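You operate a simulated robot arm through the tools that you are given. There is no shell and no other tool. Be economical: measure what you need, move in short steps, check, and stop when the job is done.

You run a simulated robot arm. Do the job below in one go: nothing can be reset, and whatever is moved stays where it is left.

TASK
Fetch the green rolled strap from the top of the side table and set it on top of the grey tin there.

It is judged by the outcome, as a careful person would: the job done as asked, and still so three seconds after it is handed in. It fails if anything else is knocked over, pushed out of place, dropped, spilled or broken.

THE ROBOT
A 6-joint arm with a two-finger parallel gripper, fixed in place. Base frame: the origin is at the foot of the arm, x ahead of it, y to its left, z up; the work surface is at about z = 0. Units: m, rad, N and s.
With the tool pointing down near the work surface it reaches from about 0.14 to 0.58 m from the base axis. Its first joint turns from -1.152 to 1.152 rad. Payload 2.1 kg.
The TCP is the grasp point between the finger pads, 0.03 m short of the fingertips. In the tool frame z runs along the fingers and y along their closing line. Largest opening 0.094 m; finger width 0.028, thickness 0.01; the body of the gripper, 0.05 by 0.096 m, starts 0.055 m behind the TCP.
Orientation is that of the tool frame in the base frame, as a unit quaternion [w, x, y, z]. With the fingers straight down and closing along the base's y, the tool's x points along the base's -x, its y along +y and its z along -z.

THE INTERFACE
- The arm moves only by the tool play_rows. Its argument "increments" is a list of rows, each a list of 5 numbers: the opening in per cent of the stroke, from 0 (shut) to 100 (fully open), then the shift along the tool's x, y, z in m, then the turn about the tool's z in rad. In form: [[grip, dx, dy, dz, yaw], ...]. A call has 1 to 10 rows; each row is the pose to reach, as a shift and turn from the pose commanded when the call began, along the tool's axes at that moment. A row lasts 0.2 s, in which the tool goes at most 0.05 m and 0.15 rad; a call with a longer step from one row to the next is refused whole, and so is a gripper value outside its range. Where a pose cannot be reached the arm comes as near as it can. A force on the tool above 40 N (or 10 N above the force at the start of the call, whichever is more), or a blocked arm, ends the call early, and 0.2 s more pass. Each finger travels about 0.072 m/s and halts on what it meets, pressing with about 45 N; the grip force reading is that of the motor and also rises with nothing between the fingers. The clock runs only during rows and for 0.2 s after the last one: add rows that repeat a pose to give the fingers time. The reply holds the time, the measured pose of the TCP, the force on the tool along the base axes, the opening and the grip force, in the units named above and with some noise, and new pictures: "show" is both (left out), scene, wrist or none.
- Cameras (640 x 400 px; columns grow to the right, rows downward): "scene" is fixed at [0.0334, -0.3645, 0.4694]; the picture's right is [0.91, -0.40, 0.00], its down [-0.28, -0.64, -0.71] and it looks along [0.29, 0.65, -0.70] (base axes); focal length 229 px, centre (320, 200). "wrist" rides on the gripper at [0.076, 0.014, -0.103] in the tool frame; the picture's right is [-0.18, 0.98, 0.00], its down [-0.75, -0.14, -0.64] and it looks along [-0.63, -0.12, 0.77] (tool axes); focal length 243 px, centre (320, 200). There is no depth. A picture from a camera that has moved, and an enlarged one, comes with that camera's place and axes in the base frame and with its lens.
- zoom(camera, box): a new picture of the part [left, top, right, bottom] of that camera's present view, enlarged. It takes no simulated time.
- hand_in(): hands the job in; it is judged then, once.

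Work in short steps. Places have to be worked out from the pictures, the camera data and where the tool is seen: move nearer, look again, correct. Check each grasp and each placing, and mend what went wrong. You have 90 turns and 170 pictures in all, those below and enlarged ones among them. Open the gripper and draw the arm clear of the work before you hand the job in, unless the task says otherwise; then end with one line.

The tools are called after ">>>" as a command line: name --pt "numbers of a row" for each row, then --argument value for the rest, lists and objects as JSON in quotes. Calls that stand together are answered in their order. play_rows: Moves the arm, as the interface text tells. Its arguments: {"type":"object","properties":{"increments":{"type":"array","items":{"type":"array","items":{"type":"number"}}},"show":{"type":"string","enum":["both","scene","wrist","none"]}},"required":["increments"]} The other tools are called the same way: zoom (camera, box) takes an enlarged picture of a part of a camera's view; hand_in () hands the job in.

At the start:

```text
time_s: 0.0
position: [0.3046, 0.1451, 0.2502]
tcp_rot: [0.0, 0.001, 1.0, 0.0]
force: [-0.2, -0.1, 0.5]
opening: 0.094
grasp_force: 0.0
```

scene: 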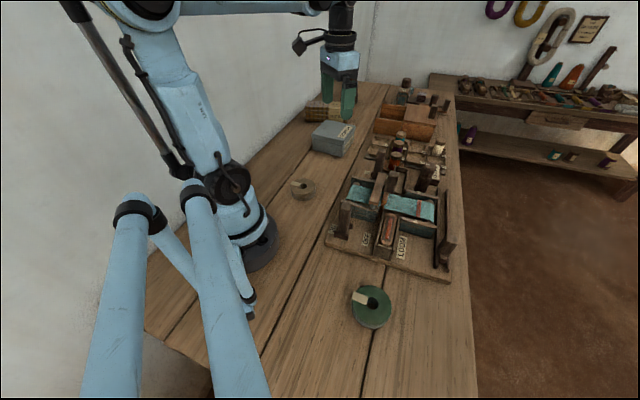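
wrist: 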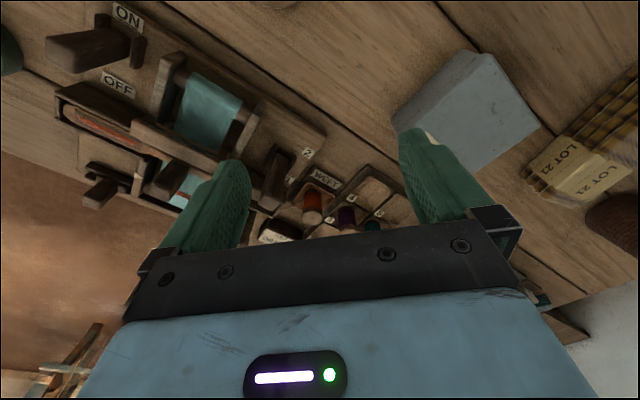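

The green strap looks to be near (0.19, -0.25) and the tin near (0.38, 0.30). I'll zoom in on both to get their shape and size.

>>> zoom --camera "scene" --box '[320, 260, 420, 340]'

>>> zoom --camera "scene" --box '[280, 90, 400, 210]'

```text
5.00 times, centred on (370, 300) of scene
camera zoom: at [0.0334, -0.3645, 0.4694], right [0.91, -0.4, 0.0], down [-0.28, -0.64, -0.71], along [0.29, 0.65, -0.7], focal length 1146 px, centre (70, -300)
```

zoom: 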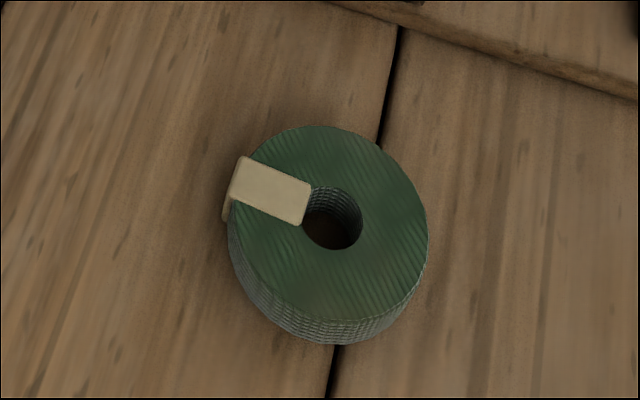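

```text
3.33 times, centred on (340, 150) of scene
camera zoom: at [0.0334, -0.3645, 0.4694], right [0.91, -0.4, 0.0], down [-0.28, -0.64, -0.71], along [0.29, 0.65, -0.7], focal length 764 px, centre (253, 367)
```

zoom: 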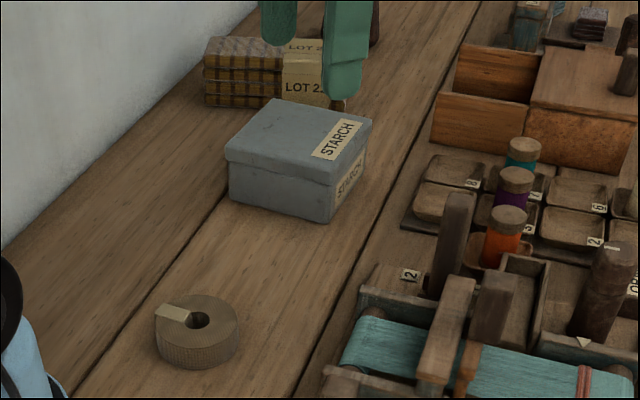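

The strap is a flat roll about 75 mm across, with its clip facing roughly (-x, +y). I'll go above it at height and turn about 0.9 rad, so the fingers close across the clip direction.

>>> play_rows --pt "100 0.012 -0.043 0 0.1" --pt "100 0.025 -0.087 0 0.2" --pt "100 0.037 -0.131 0 0.3" --pt "100 0.05 -0.175 0 0.4" --pt "100 0.062 -0.218 0 0.5" --pt "100 0.075 -0.262 0 0.6" --pt "100 0.087 -0.306 0 0.7" --pt "100 0.1 -0.35 0 0.8" --pt "100 0.112 -0.393 0 0.9" --pt "100 0.112 -0.393 0 0.9"

```text
time_s: 2.2
position: [0.19, -0.25, 0.2494]
tcp_rot: [0.0, 0.436, 0.9, 0.0]
force: [0.2, -0.2, -0.8]
opening: 0.094
grasp_force: 0.0
camera wrist: at [0.1531, -0.1809, 0.3509], right [0.88, 0.47, 0.0], down [0.36, -0.68, 0.64], along [0.3, -0.57, -0.77], focal length 243 px, centre (320, 200)
```

scene: 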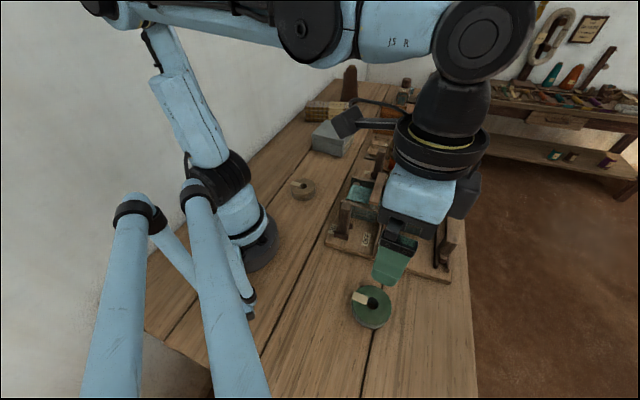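
wrist: 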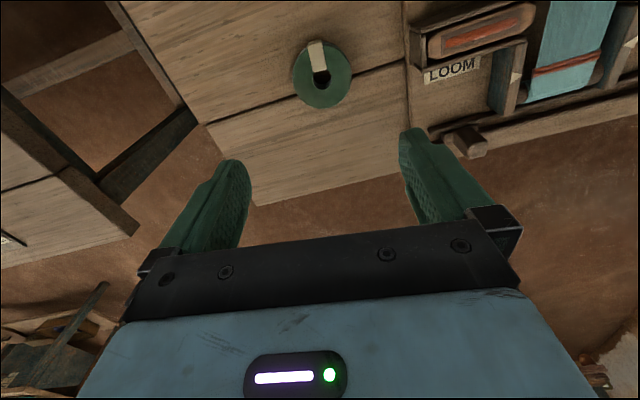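

The wrist view puts the strap centre at about (0.190, -0.247), well centred, with the clip along tool x. I'll descend partway and check again.

>>> play_rows --pt "100 0 0 0.04 0" --pt "100 0 0 0.08 0" --pt "100 0 0 0.12 0" --pt "100 0 0 0.15 0" --pt "100 0 0 0.15 0"

```text
time_s: 3.4
position: [0.1902, -0.2496, 0.0996]
tcp_rot: [-0.001, 0.435, 0.901, 0.0]
force: [0.0, 0.1, -0.8]
opening: 0.094
grasp_force: 0.0
camera wrist: at [0.1538, -0.1815, 0.2019], right [0.88, 0.47, 0.0], down [0.36, -0.68, 0.64], along [0.3, -0.57, -0.77], focal length 243 px, centre (320, 200)
```

scene: 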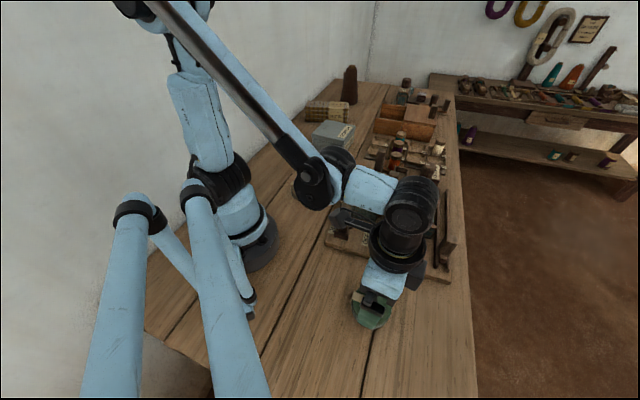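
wrist: 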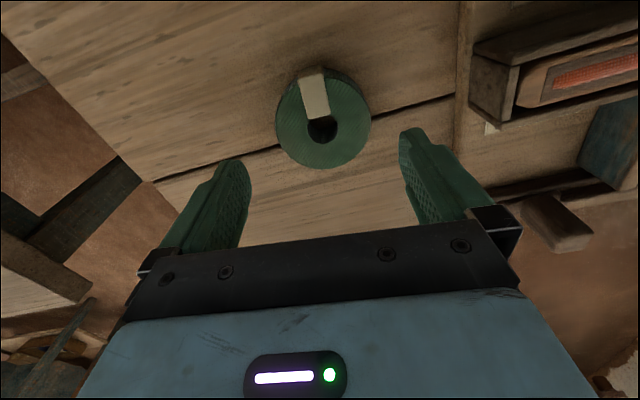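

Centre is about (0.190, -0.246), so it needs a ~3 mm correction. Before going lower I'll check that the wrist clears the loom posts.

>>> zoom --camera "scene" --box '[310, 150, 470, 340]'

```text
2.11 times, centred on (390, 245) of scene
camera zoom: at [0.0334, -0.3645, 0.4694], right [0.91, -0.4, 0.0], down [-0.28, -0.64, -0.71], along [0.29, 0.65, -0.7], focal length 483 px, centre (173, 105)
```

zoom: 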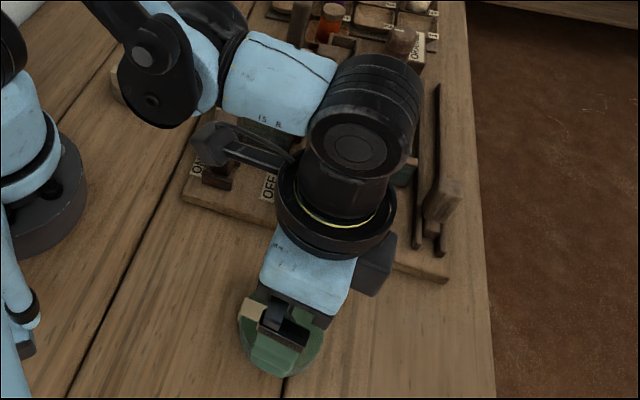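

The loom posts are over 0.15 m from the tool axis, so it's clear. I'll make the small correction, lower to z≈0.034 and close.

>>> play_rows --pt "100 0.0027 0.002 0.02 0" --pt "100 0.0027 0.002 0.045 0" --pt "100 0.0027 0.002 0.065 0" --pt "100 0.0027 0.002 0.065 0"

```text
time_s: 4.4
position: [0.1905, -0.2447, 0.0362]
tcp_rot: [0.0, 0.435, 0.9, 0.0]
force: [0.4, 0.4, -0.1]
opening: 0.094
grasp_force: 0.0
camera wrist: at [0.1534, -0.1772, 0.1376], right [0.88, 0.47, 0.0], down [0.36, -0.68, 0.64], along [0.3, -0.57, -0.77], focal length 243 px, centre (320, 200)
```

scene: 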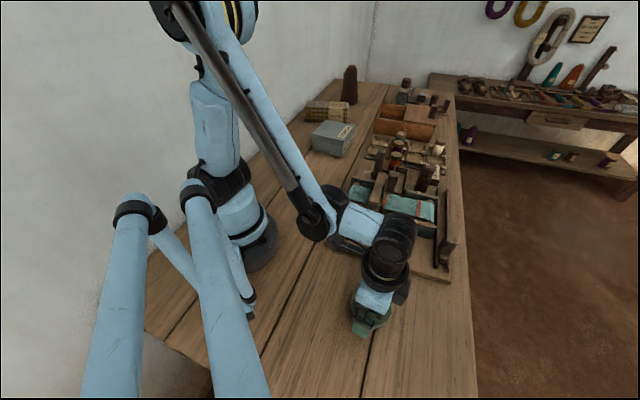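
wrist: 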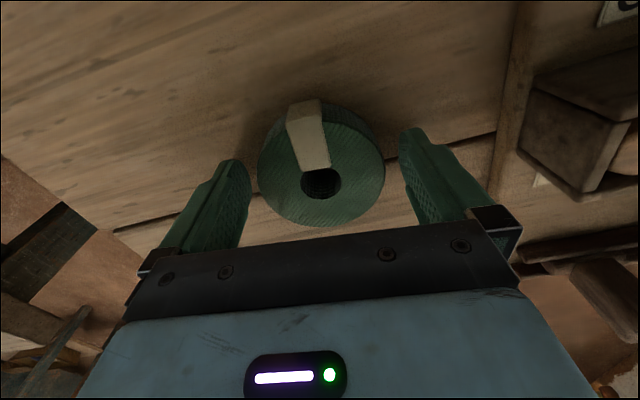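

Almost perfectly centred, only ~2 mm off along tool x. I'll correct that and close.

>>> play_rows --pt "100 -0.0025 0 0.002 0" --pt "60 -0.0025 0 0.002 0" --pt "50 -0.0025 0 0.002 0" --pt "50 -0.0025 0 0.002 0" --pt "50 -0.0025 0 0.002 0" --show "wrist"

```text
time_s: 5.6
position: [0.1931, -0.2465, 0.0329]
tcp_rot: [0.0, 0.435, 0.9, 0.0]
force: [0.4, 0.9, 1.4]
opening: 0.0721
grasp_force: 45.0
camera wrist: at [0.1558, -0.1792, 0.136], right [0.88, 0.47, 0.0], down [0.36, -0.68, 0.64], along [0.3, -0.57, -0.77], focal length 243 px, centre (320, 200)
```

wrist: 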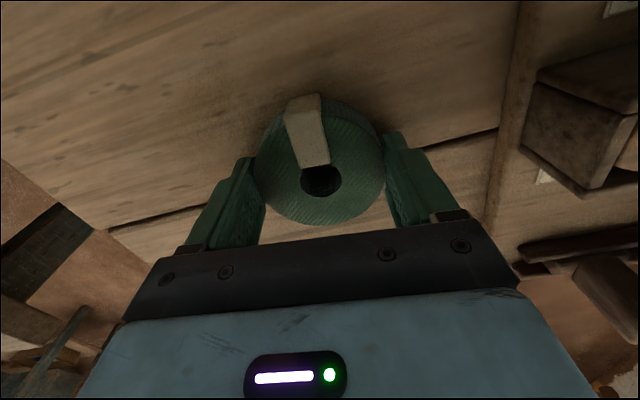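

Gripped at 72 mm with 45 N. I'll lift straight up and check the hold.

>>> play_rows --pt "50 0 0 -0.03 0" --pt "50 0 0 -0.07 0" --pt "50 0 0 -0.12 0" --pt "50 0 0 -0.165 0" --pt "50 0 0 -0.21 0" --pt "50 0 0 -0.21 0"

```text
time_s: 7.0
position: [0.1928, -0.2462, 0.2452]
tcp_rot: [0.0, 0.435, 0.9, 0.0]
force: [0.4, 0.3, -0.4]
opening: 0.0722
grasp_force: 44.7
camera wrist: at [0.1561, -0.1789, 0.3483], right [0.88, 0.47, 0.0], down [0.36, -0.68, 0.64], along [0.3, -0.57, -0.77], focal length 243 px, centre (320, 200)
```

scene: 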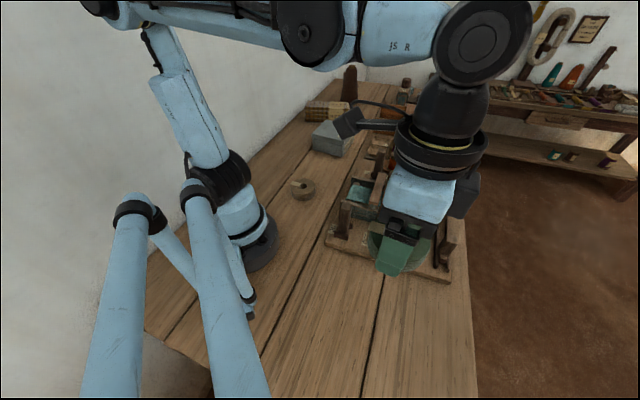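
wrist: 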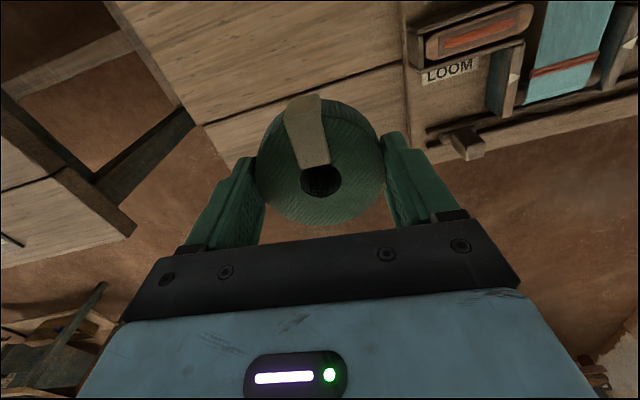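

The strap is held firmly. I put the tin at centre ≈(0.394, 0.32), about 0.11 m square, turned ~45° and about 0.05 m high. I'll carry the strap there at z≈0.245, turning back as I go.

>>> play_rows --pt "50 0.0245 0.039 0 -0.12" --pt "50 0.049 0.078 0 -0.24" --pt "50 0.0735 0.117 0 -0.36" --pt "50 0.098 0.156 0 -0.48" --pt "50 0.1225 0.195 0 -0.6" --pt "50 0.147 0.234 0 -0.72" --pt "50 0.1715 0.273 0 -0.84" --pt "50 0.196 0.312 0 -0.96" --pt "50 0.2205 0.351 0 -1.08" --pt "50 0.245 0.391 0 -1.2"

```text
time_s: 9.2
position: [0.3496, 0.189, 0.2438]
tcp_rot: [0.0, -0.149, 0.989, 0.0]
force: [0.0, -0.6, 0.4]
opening: 0.0719
grasp_force: 45.6
camera wrist: at [0.2711, 0.1804, 0.3453], right [-0.12, 0.99, 0.0], down [0.76, 0.09, 0.64], along [0.64, 0.07, -0.77], focal length 243 px, centre (320, 200)
```

scene: 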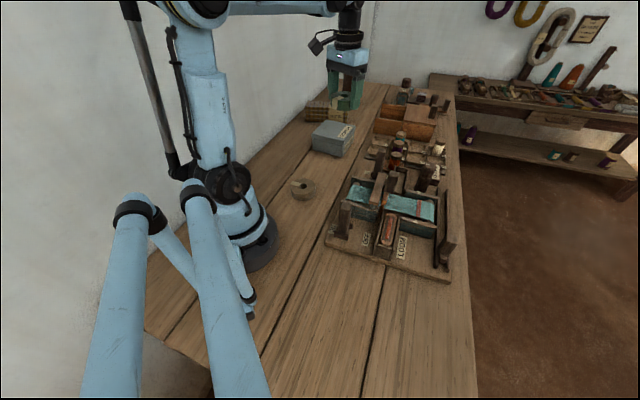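
wrist: 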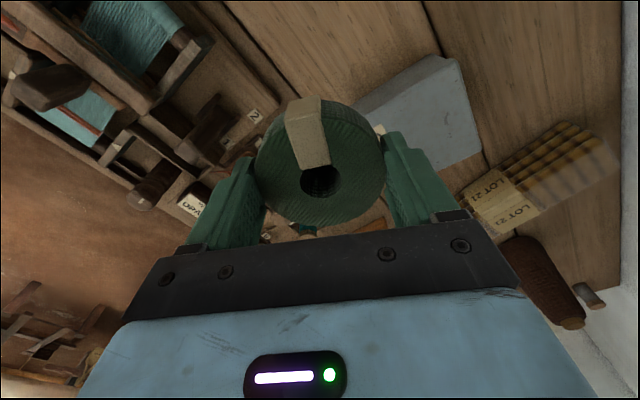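

I want a more precise tin position, so I'll zoom both views on it.

>>> zoom --camera "wrist" --box '[320, 30, 520, 200]'

>>> zoom --camera "scene" --box '[300, 90, 370, 170]'

```text
2.35 times, centred on (420, 115) of wrist
camera zoom: at [0.2711, 0.1804, 0.3453], right [-0.12, 0.99, 0.0], down [0.76, 0.09, 0.64], along [0.64, 0.07, -0.77], focal length 571 px, centre (85, 400)
```

zoom: 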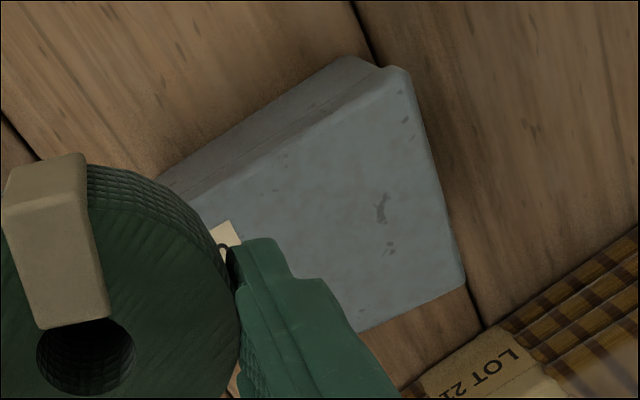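

```text
5.00 times, centred on (335, 130) of scene
camera zoom: at [0.0334, -0.3645, 0.4695], right [0.91, -0.4, 0.0], down [-0.28, -0.64, -0.71], along [0.29, 0.65, -0.7], focal length 1146 px, centre (245, 550)
```

zoom: 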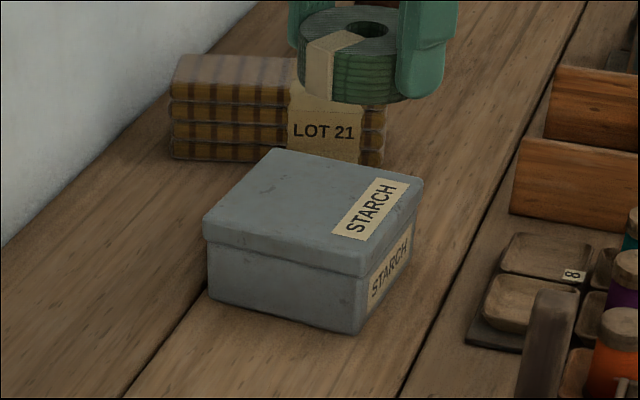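

Combining both views gives the tin's top centre at ≈(0.391, 0.318) and its height at ≈0.06–0.065 m. I'll move over it, align with its edges and come down to z≈0.15.

>>> play_rows --pt "50 -0.02 0.028 0 -0.11" --pt "50 -0.039 0.056 0 -0.22" --pt "50 -0.058 0.084 0 -0.33" --pt "50 -0.077 0.111 0 -0.43" --pt "50 -0.077 0.111 0.03 -0.43" --pt "50 -0.077 0.111 0.06 -0.43" --pt "50 -0.077 0.111 0.095 -0.43" --pt "50 -0.077 0.111 0.095 -0.43"

```text
time_s: 11.0
position: [0.3916, 0.3166, 0.1465]
tcp_rot: [-0.001, -0.356, 0.934, 0.0]
force: [-0.7, 0.9, -0.5]
opening: 0.0718
grasp_force: 44.4
camera wrist: at [0.3241, 0.2751, 0.2494], right [-0.52, 0.86, 0.0], down [0.66, 0.4, 0.64], along [0.55, 0.33, -0.77], focal length 243 px, centre (320, 200)
```

scene: 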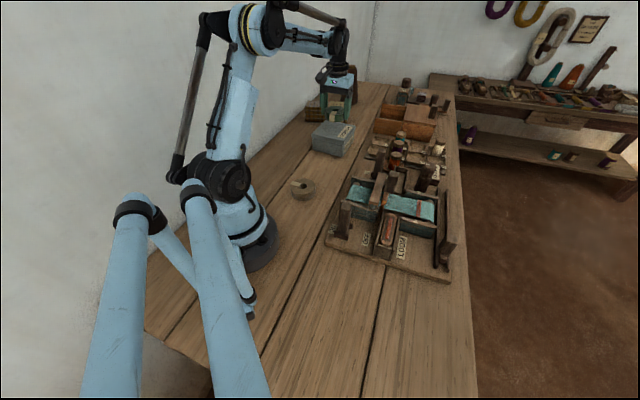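
wrist: 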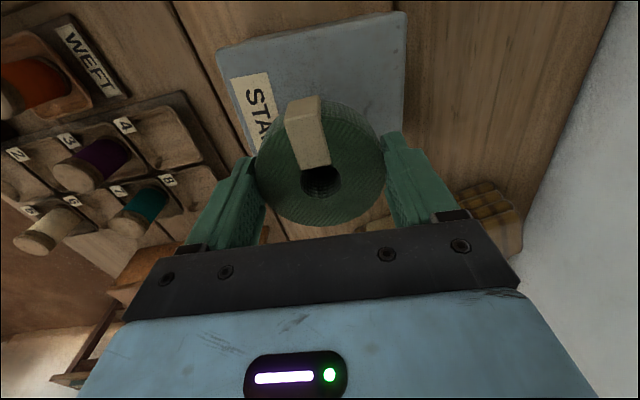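

Tin corners seen from here give a centre of ≈(0.388, 0.315), so I'm well centred. Lowering to z≈0.115.

>>> play_rows --pt "50 0.003 0 0.015 0" --pt "50 0.003 0 0.033 0" --pt "50 0.003 0 0.033 0"

>>> zoom --camera "scene" --box '[300, 80, 370, 160]'

```text
time_s: 11.8
position: [0.3868, 0.3132, 0.1153]
tcp_rot: [0.0, -0.357, 0.934, 0.0]
force: [-0.1, -0.8, -0.7]
opening: 0.0722
grasp_force: 45.2
camera wrist: at [0.3204, 0.2736, 0.2174], right [-0.52, 0.86, 0.0], down [0.66, 0.4, 0.64], along [0.55, 0.33, -0.77], focal length 243 px, centre (320, 200)
```

scene: 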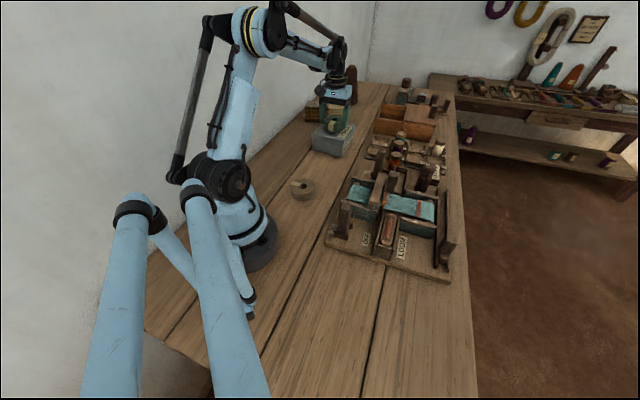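
wrist: 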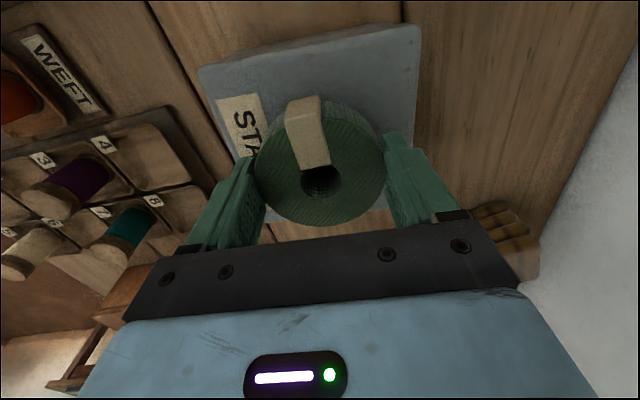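

```text
5.00 times, centred on (335, 120) of scene
camera zoom: at [0.0334, -0.3645, 0.4695], right [0.91, -0.4, 0.0], down [-0.28, -0.64, -0.71], along [0.29, 0.65, -0.7], focal length 1146 px, centre (245, 600)
```

zoom: 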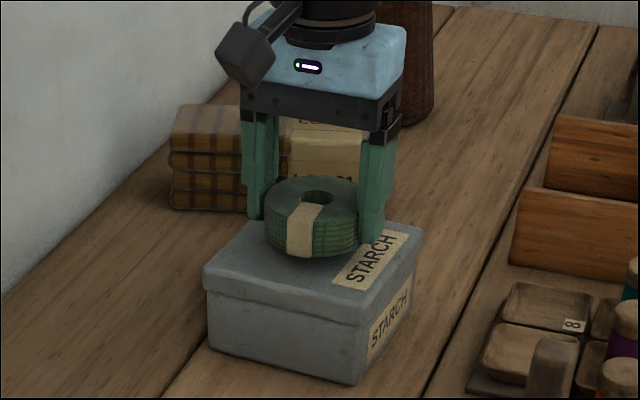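

The strap is hovering about 2 cm above the lid. I'll lower it in small steps and watch the force.

>>> play_rows --pt "50 0 0 0.005 0" --pt "50 0 0 0.01 0" --pt "50 0 0 0.014 0" --pt "50 0 0 0.014 0" --show "none"

>>> zoom --camera "scene" --box '[300, 80, 370, 160]'

```text
time_s: 12.7
position: [0.3861, 0.3119, 0.1032]
tcp_rot: [0.0, -0.357, 0.934, -0.001]
force: [0.9, 0.5, 11.2]
opening: 0.0717
grasp_force: 44.9
stopped in row 4: the force on the tool passed its limit (the readings are from after the stop); the commanded pose is now the measured one
```

```text
5.00 times, centred on (335, 120) of scene
camera zoom: at [0.0333, -0.3645, 0.4694], right [0.91, -0.4, 0.0], down [-0.28, -0.64, -0.71], along [0.29, 0.65, -0.7], focal length 1146 px, centre (245, 600)
```

zoom: 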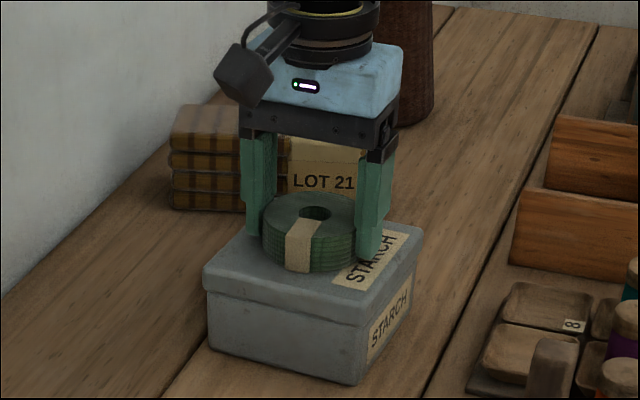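

It touched down at z = 0.103 with 11 N, and the strap is resting on the lid. Opening in place.

>>> play_rows --pt "80 0 0 0 0" --pt "90 0 0 0 0" --pt "100 0 0 0 0" --pt "100 0 0 0 0" --show "wrist"

```text
time_s: 13.7
position: [0.3865, 0.3141, 0.1031]
tcp_rot: [0.0, -0.357, 0.934, -0.001]
force: [-0.2, -0.8, 0.3]
opening: 0.0939
grasp_force: 0.0
camera wrist: at [0.3194, 0.2737, 0.2054], right [-0.52, 0.86, 0.0], down [0.66, 0.4, 0.64], along [0.55, 0.33, -0.77], focal length 243 px, centre (320, 200)
```

wrist: 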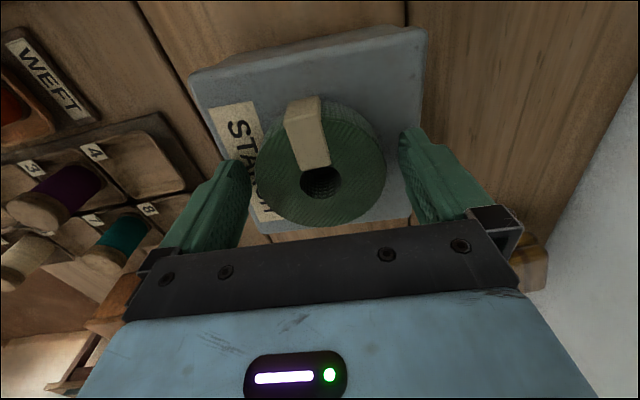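

Released, with both fingers clear of the strap. I'll raise the arm straight up and check.

>>> play_rows --pt "100 0 0 -0.02 0" --pt "100 0 0 -0.05 0" --pt "100 0 0 -0.09 0" --pt "100 0 0 -0.13 0" --pt "100 0 0 -0.16 0" --pt "100 0 0 -0.16 0" --show "both"

>>> zoom --camera "scene" --box '[300, 80, 370, 160]'

```text
time_s: 15.1
position: [0.3854, 0.313, 0.2619]
tcp_rot: [0.0, -0.357, 0.934, 0.0]
force: [-1.0, 0.4, 0.6]
opening: 0.0943
grasp_force: 0.0
camera wrist: at [0.3188, 0.2735, 0.3652], right [-0.52, 0.86, 0.0], down [0.66, 0.4, 0.64], along [0.55, 0.33, -0.77], focal length 243 px, centre (320, 200)
```

scene: 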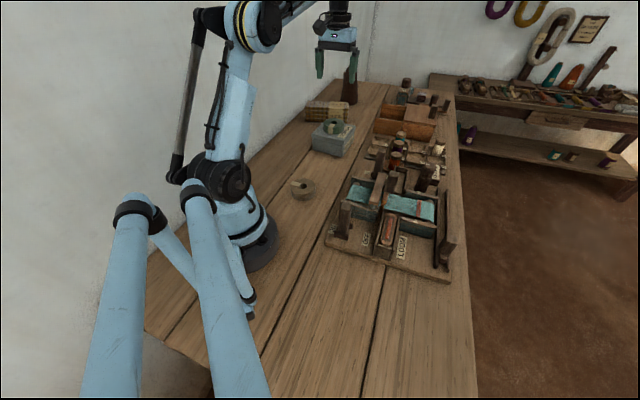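
wrist: 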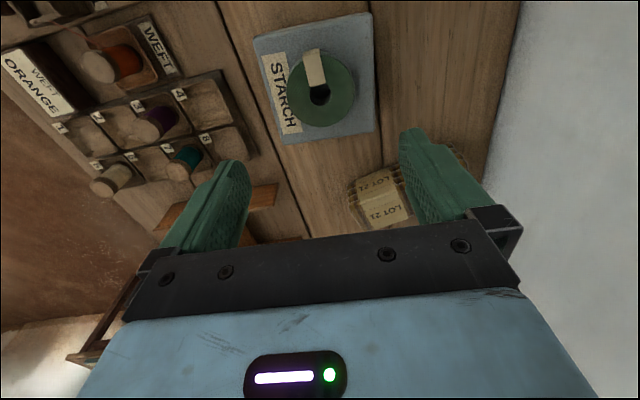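

```text
5.00 times, centred on (335, 120) of scene
camera zoom: at [0.0334, -0.3645, 0.4694], right [0.91, -0.4, 0.0], down [-0.28, -0.64, -0.71], along [0.29, 0.65, -0.7], focal length 1146 px, centre (245, 600)
```

zoom: 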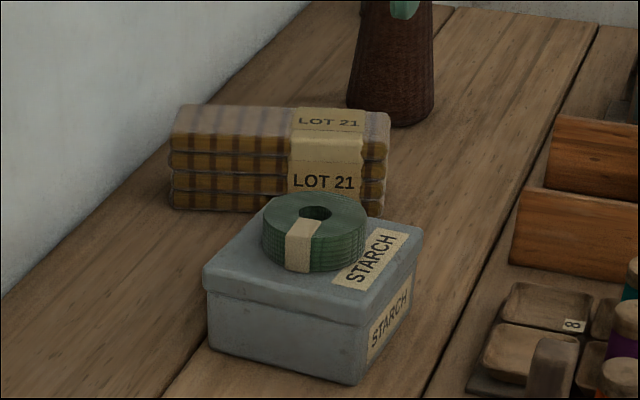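

The strap lies flat and centred on the tin, nothing else has moved, and the arm is clear with the gripper open, so I'm handing in.

>>> hand_in

```text
The job is handed in.
```

The green rolled strap is resting flat on top of the grey tin, nothing else was moved, and I've handed the job in.
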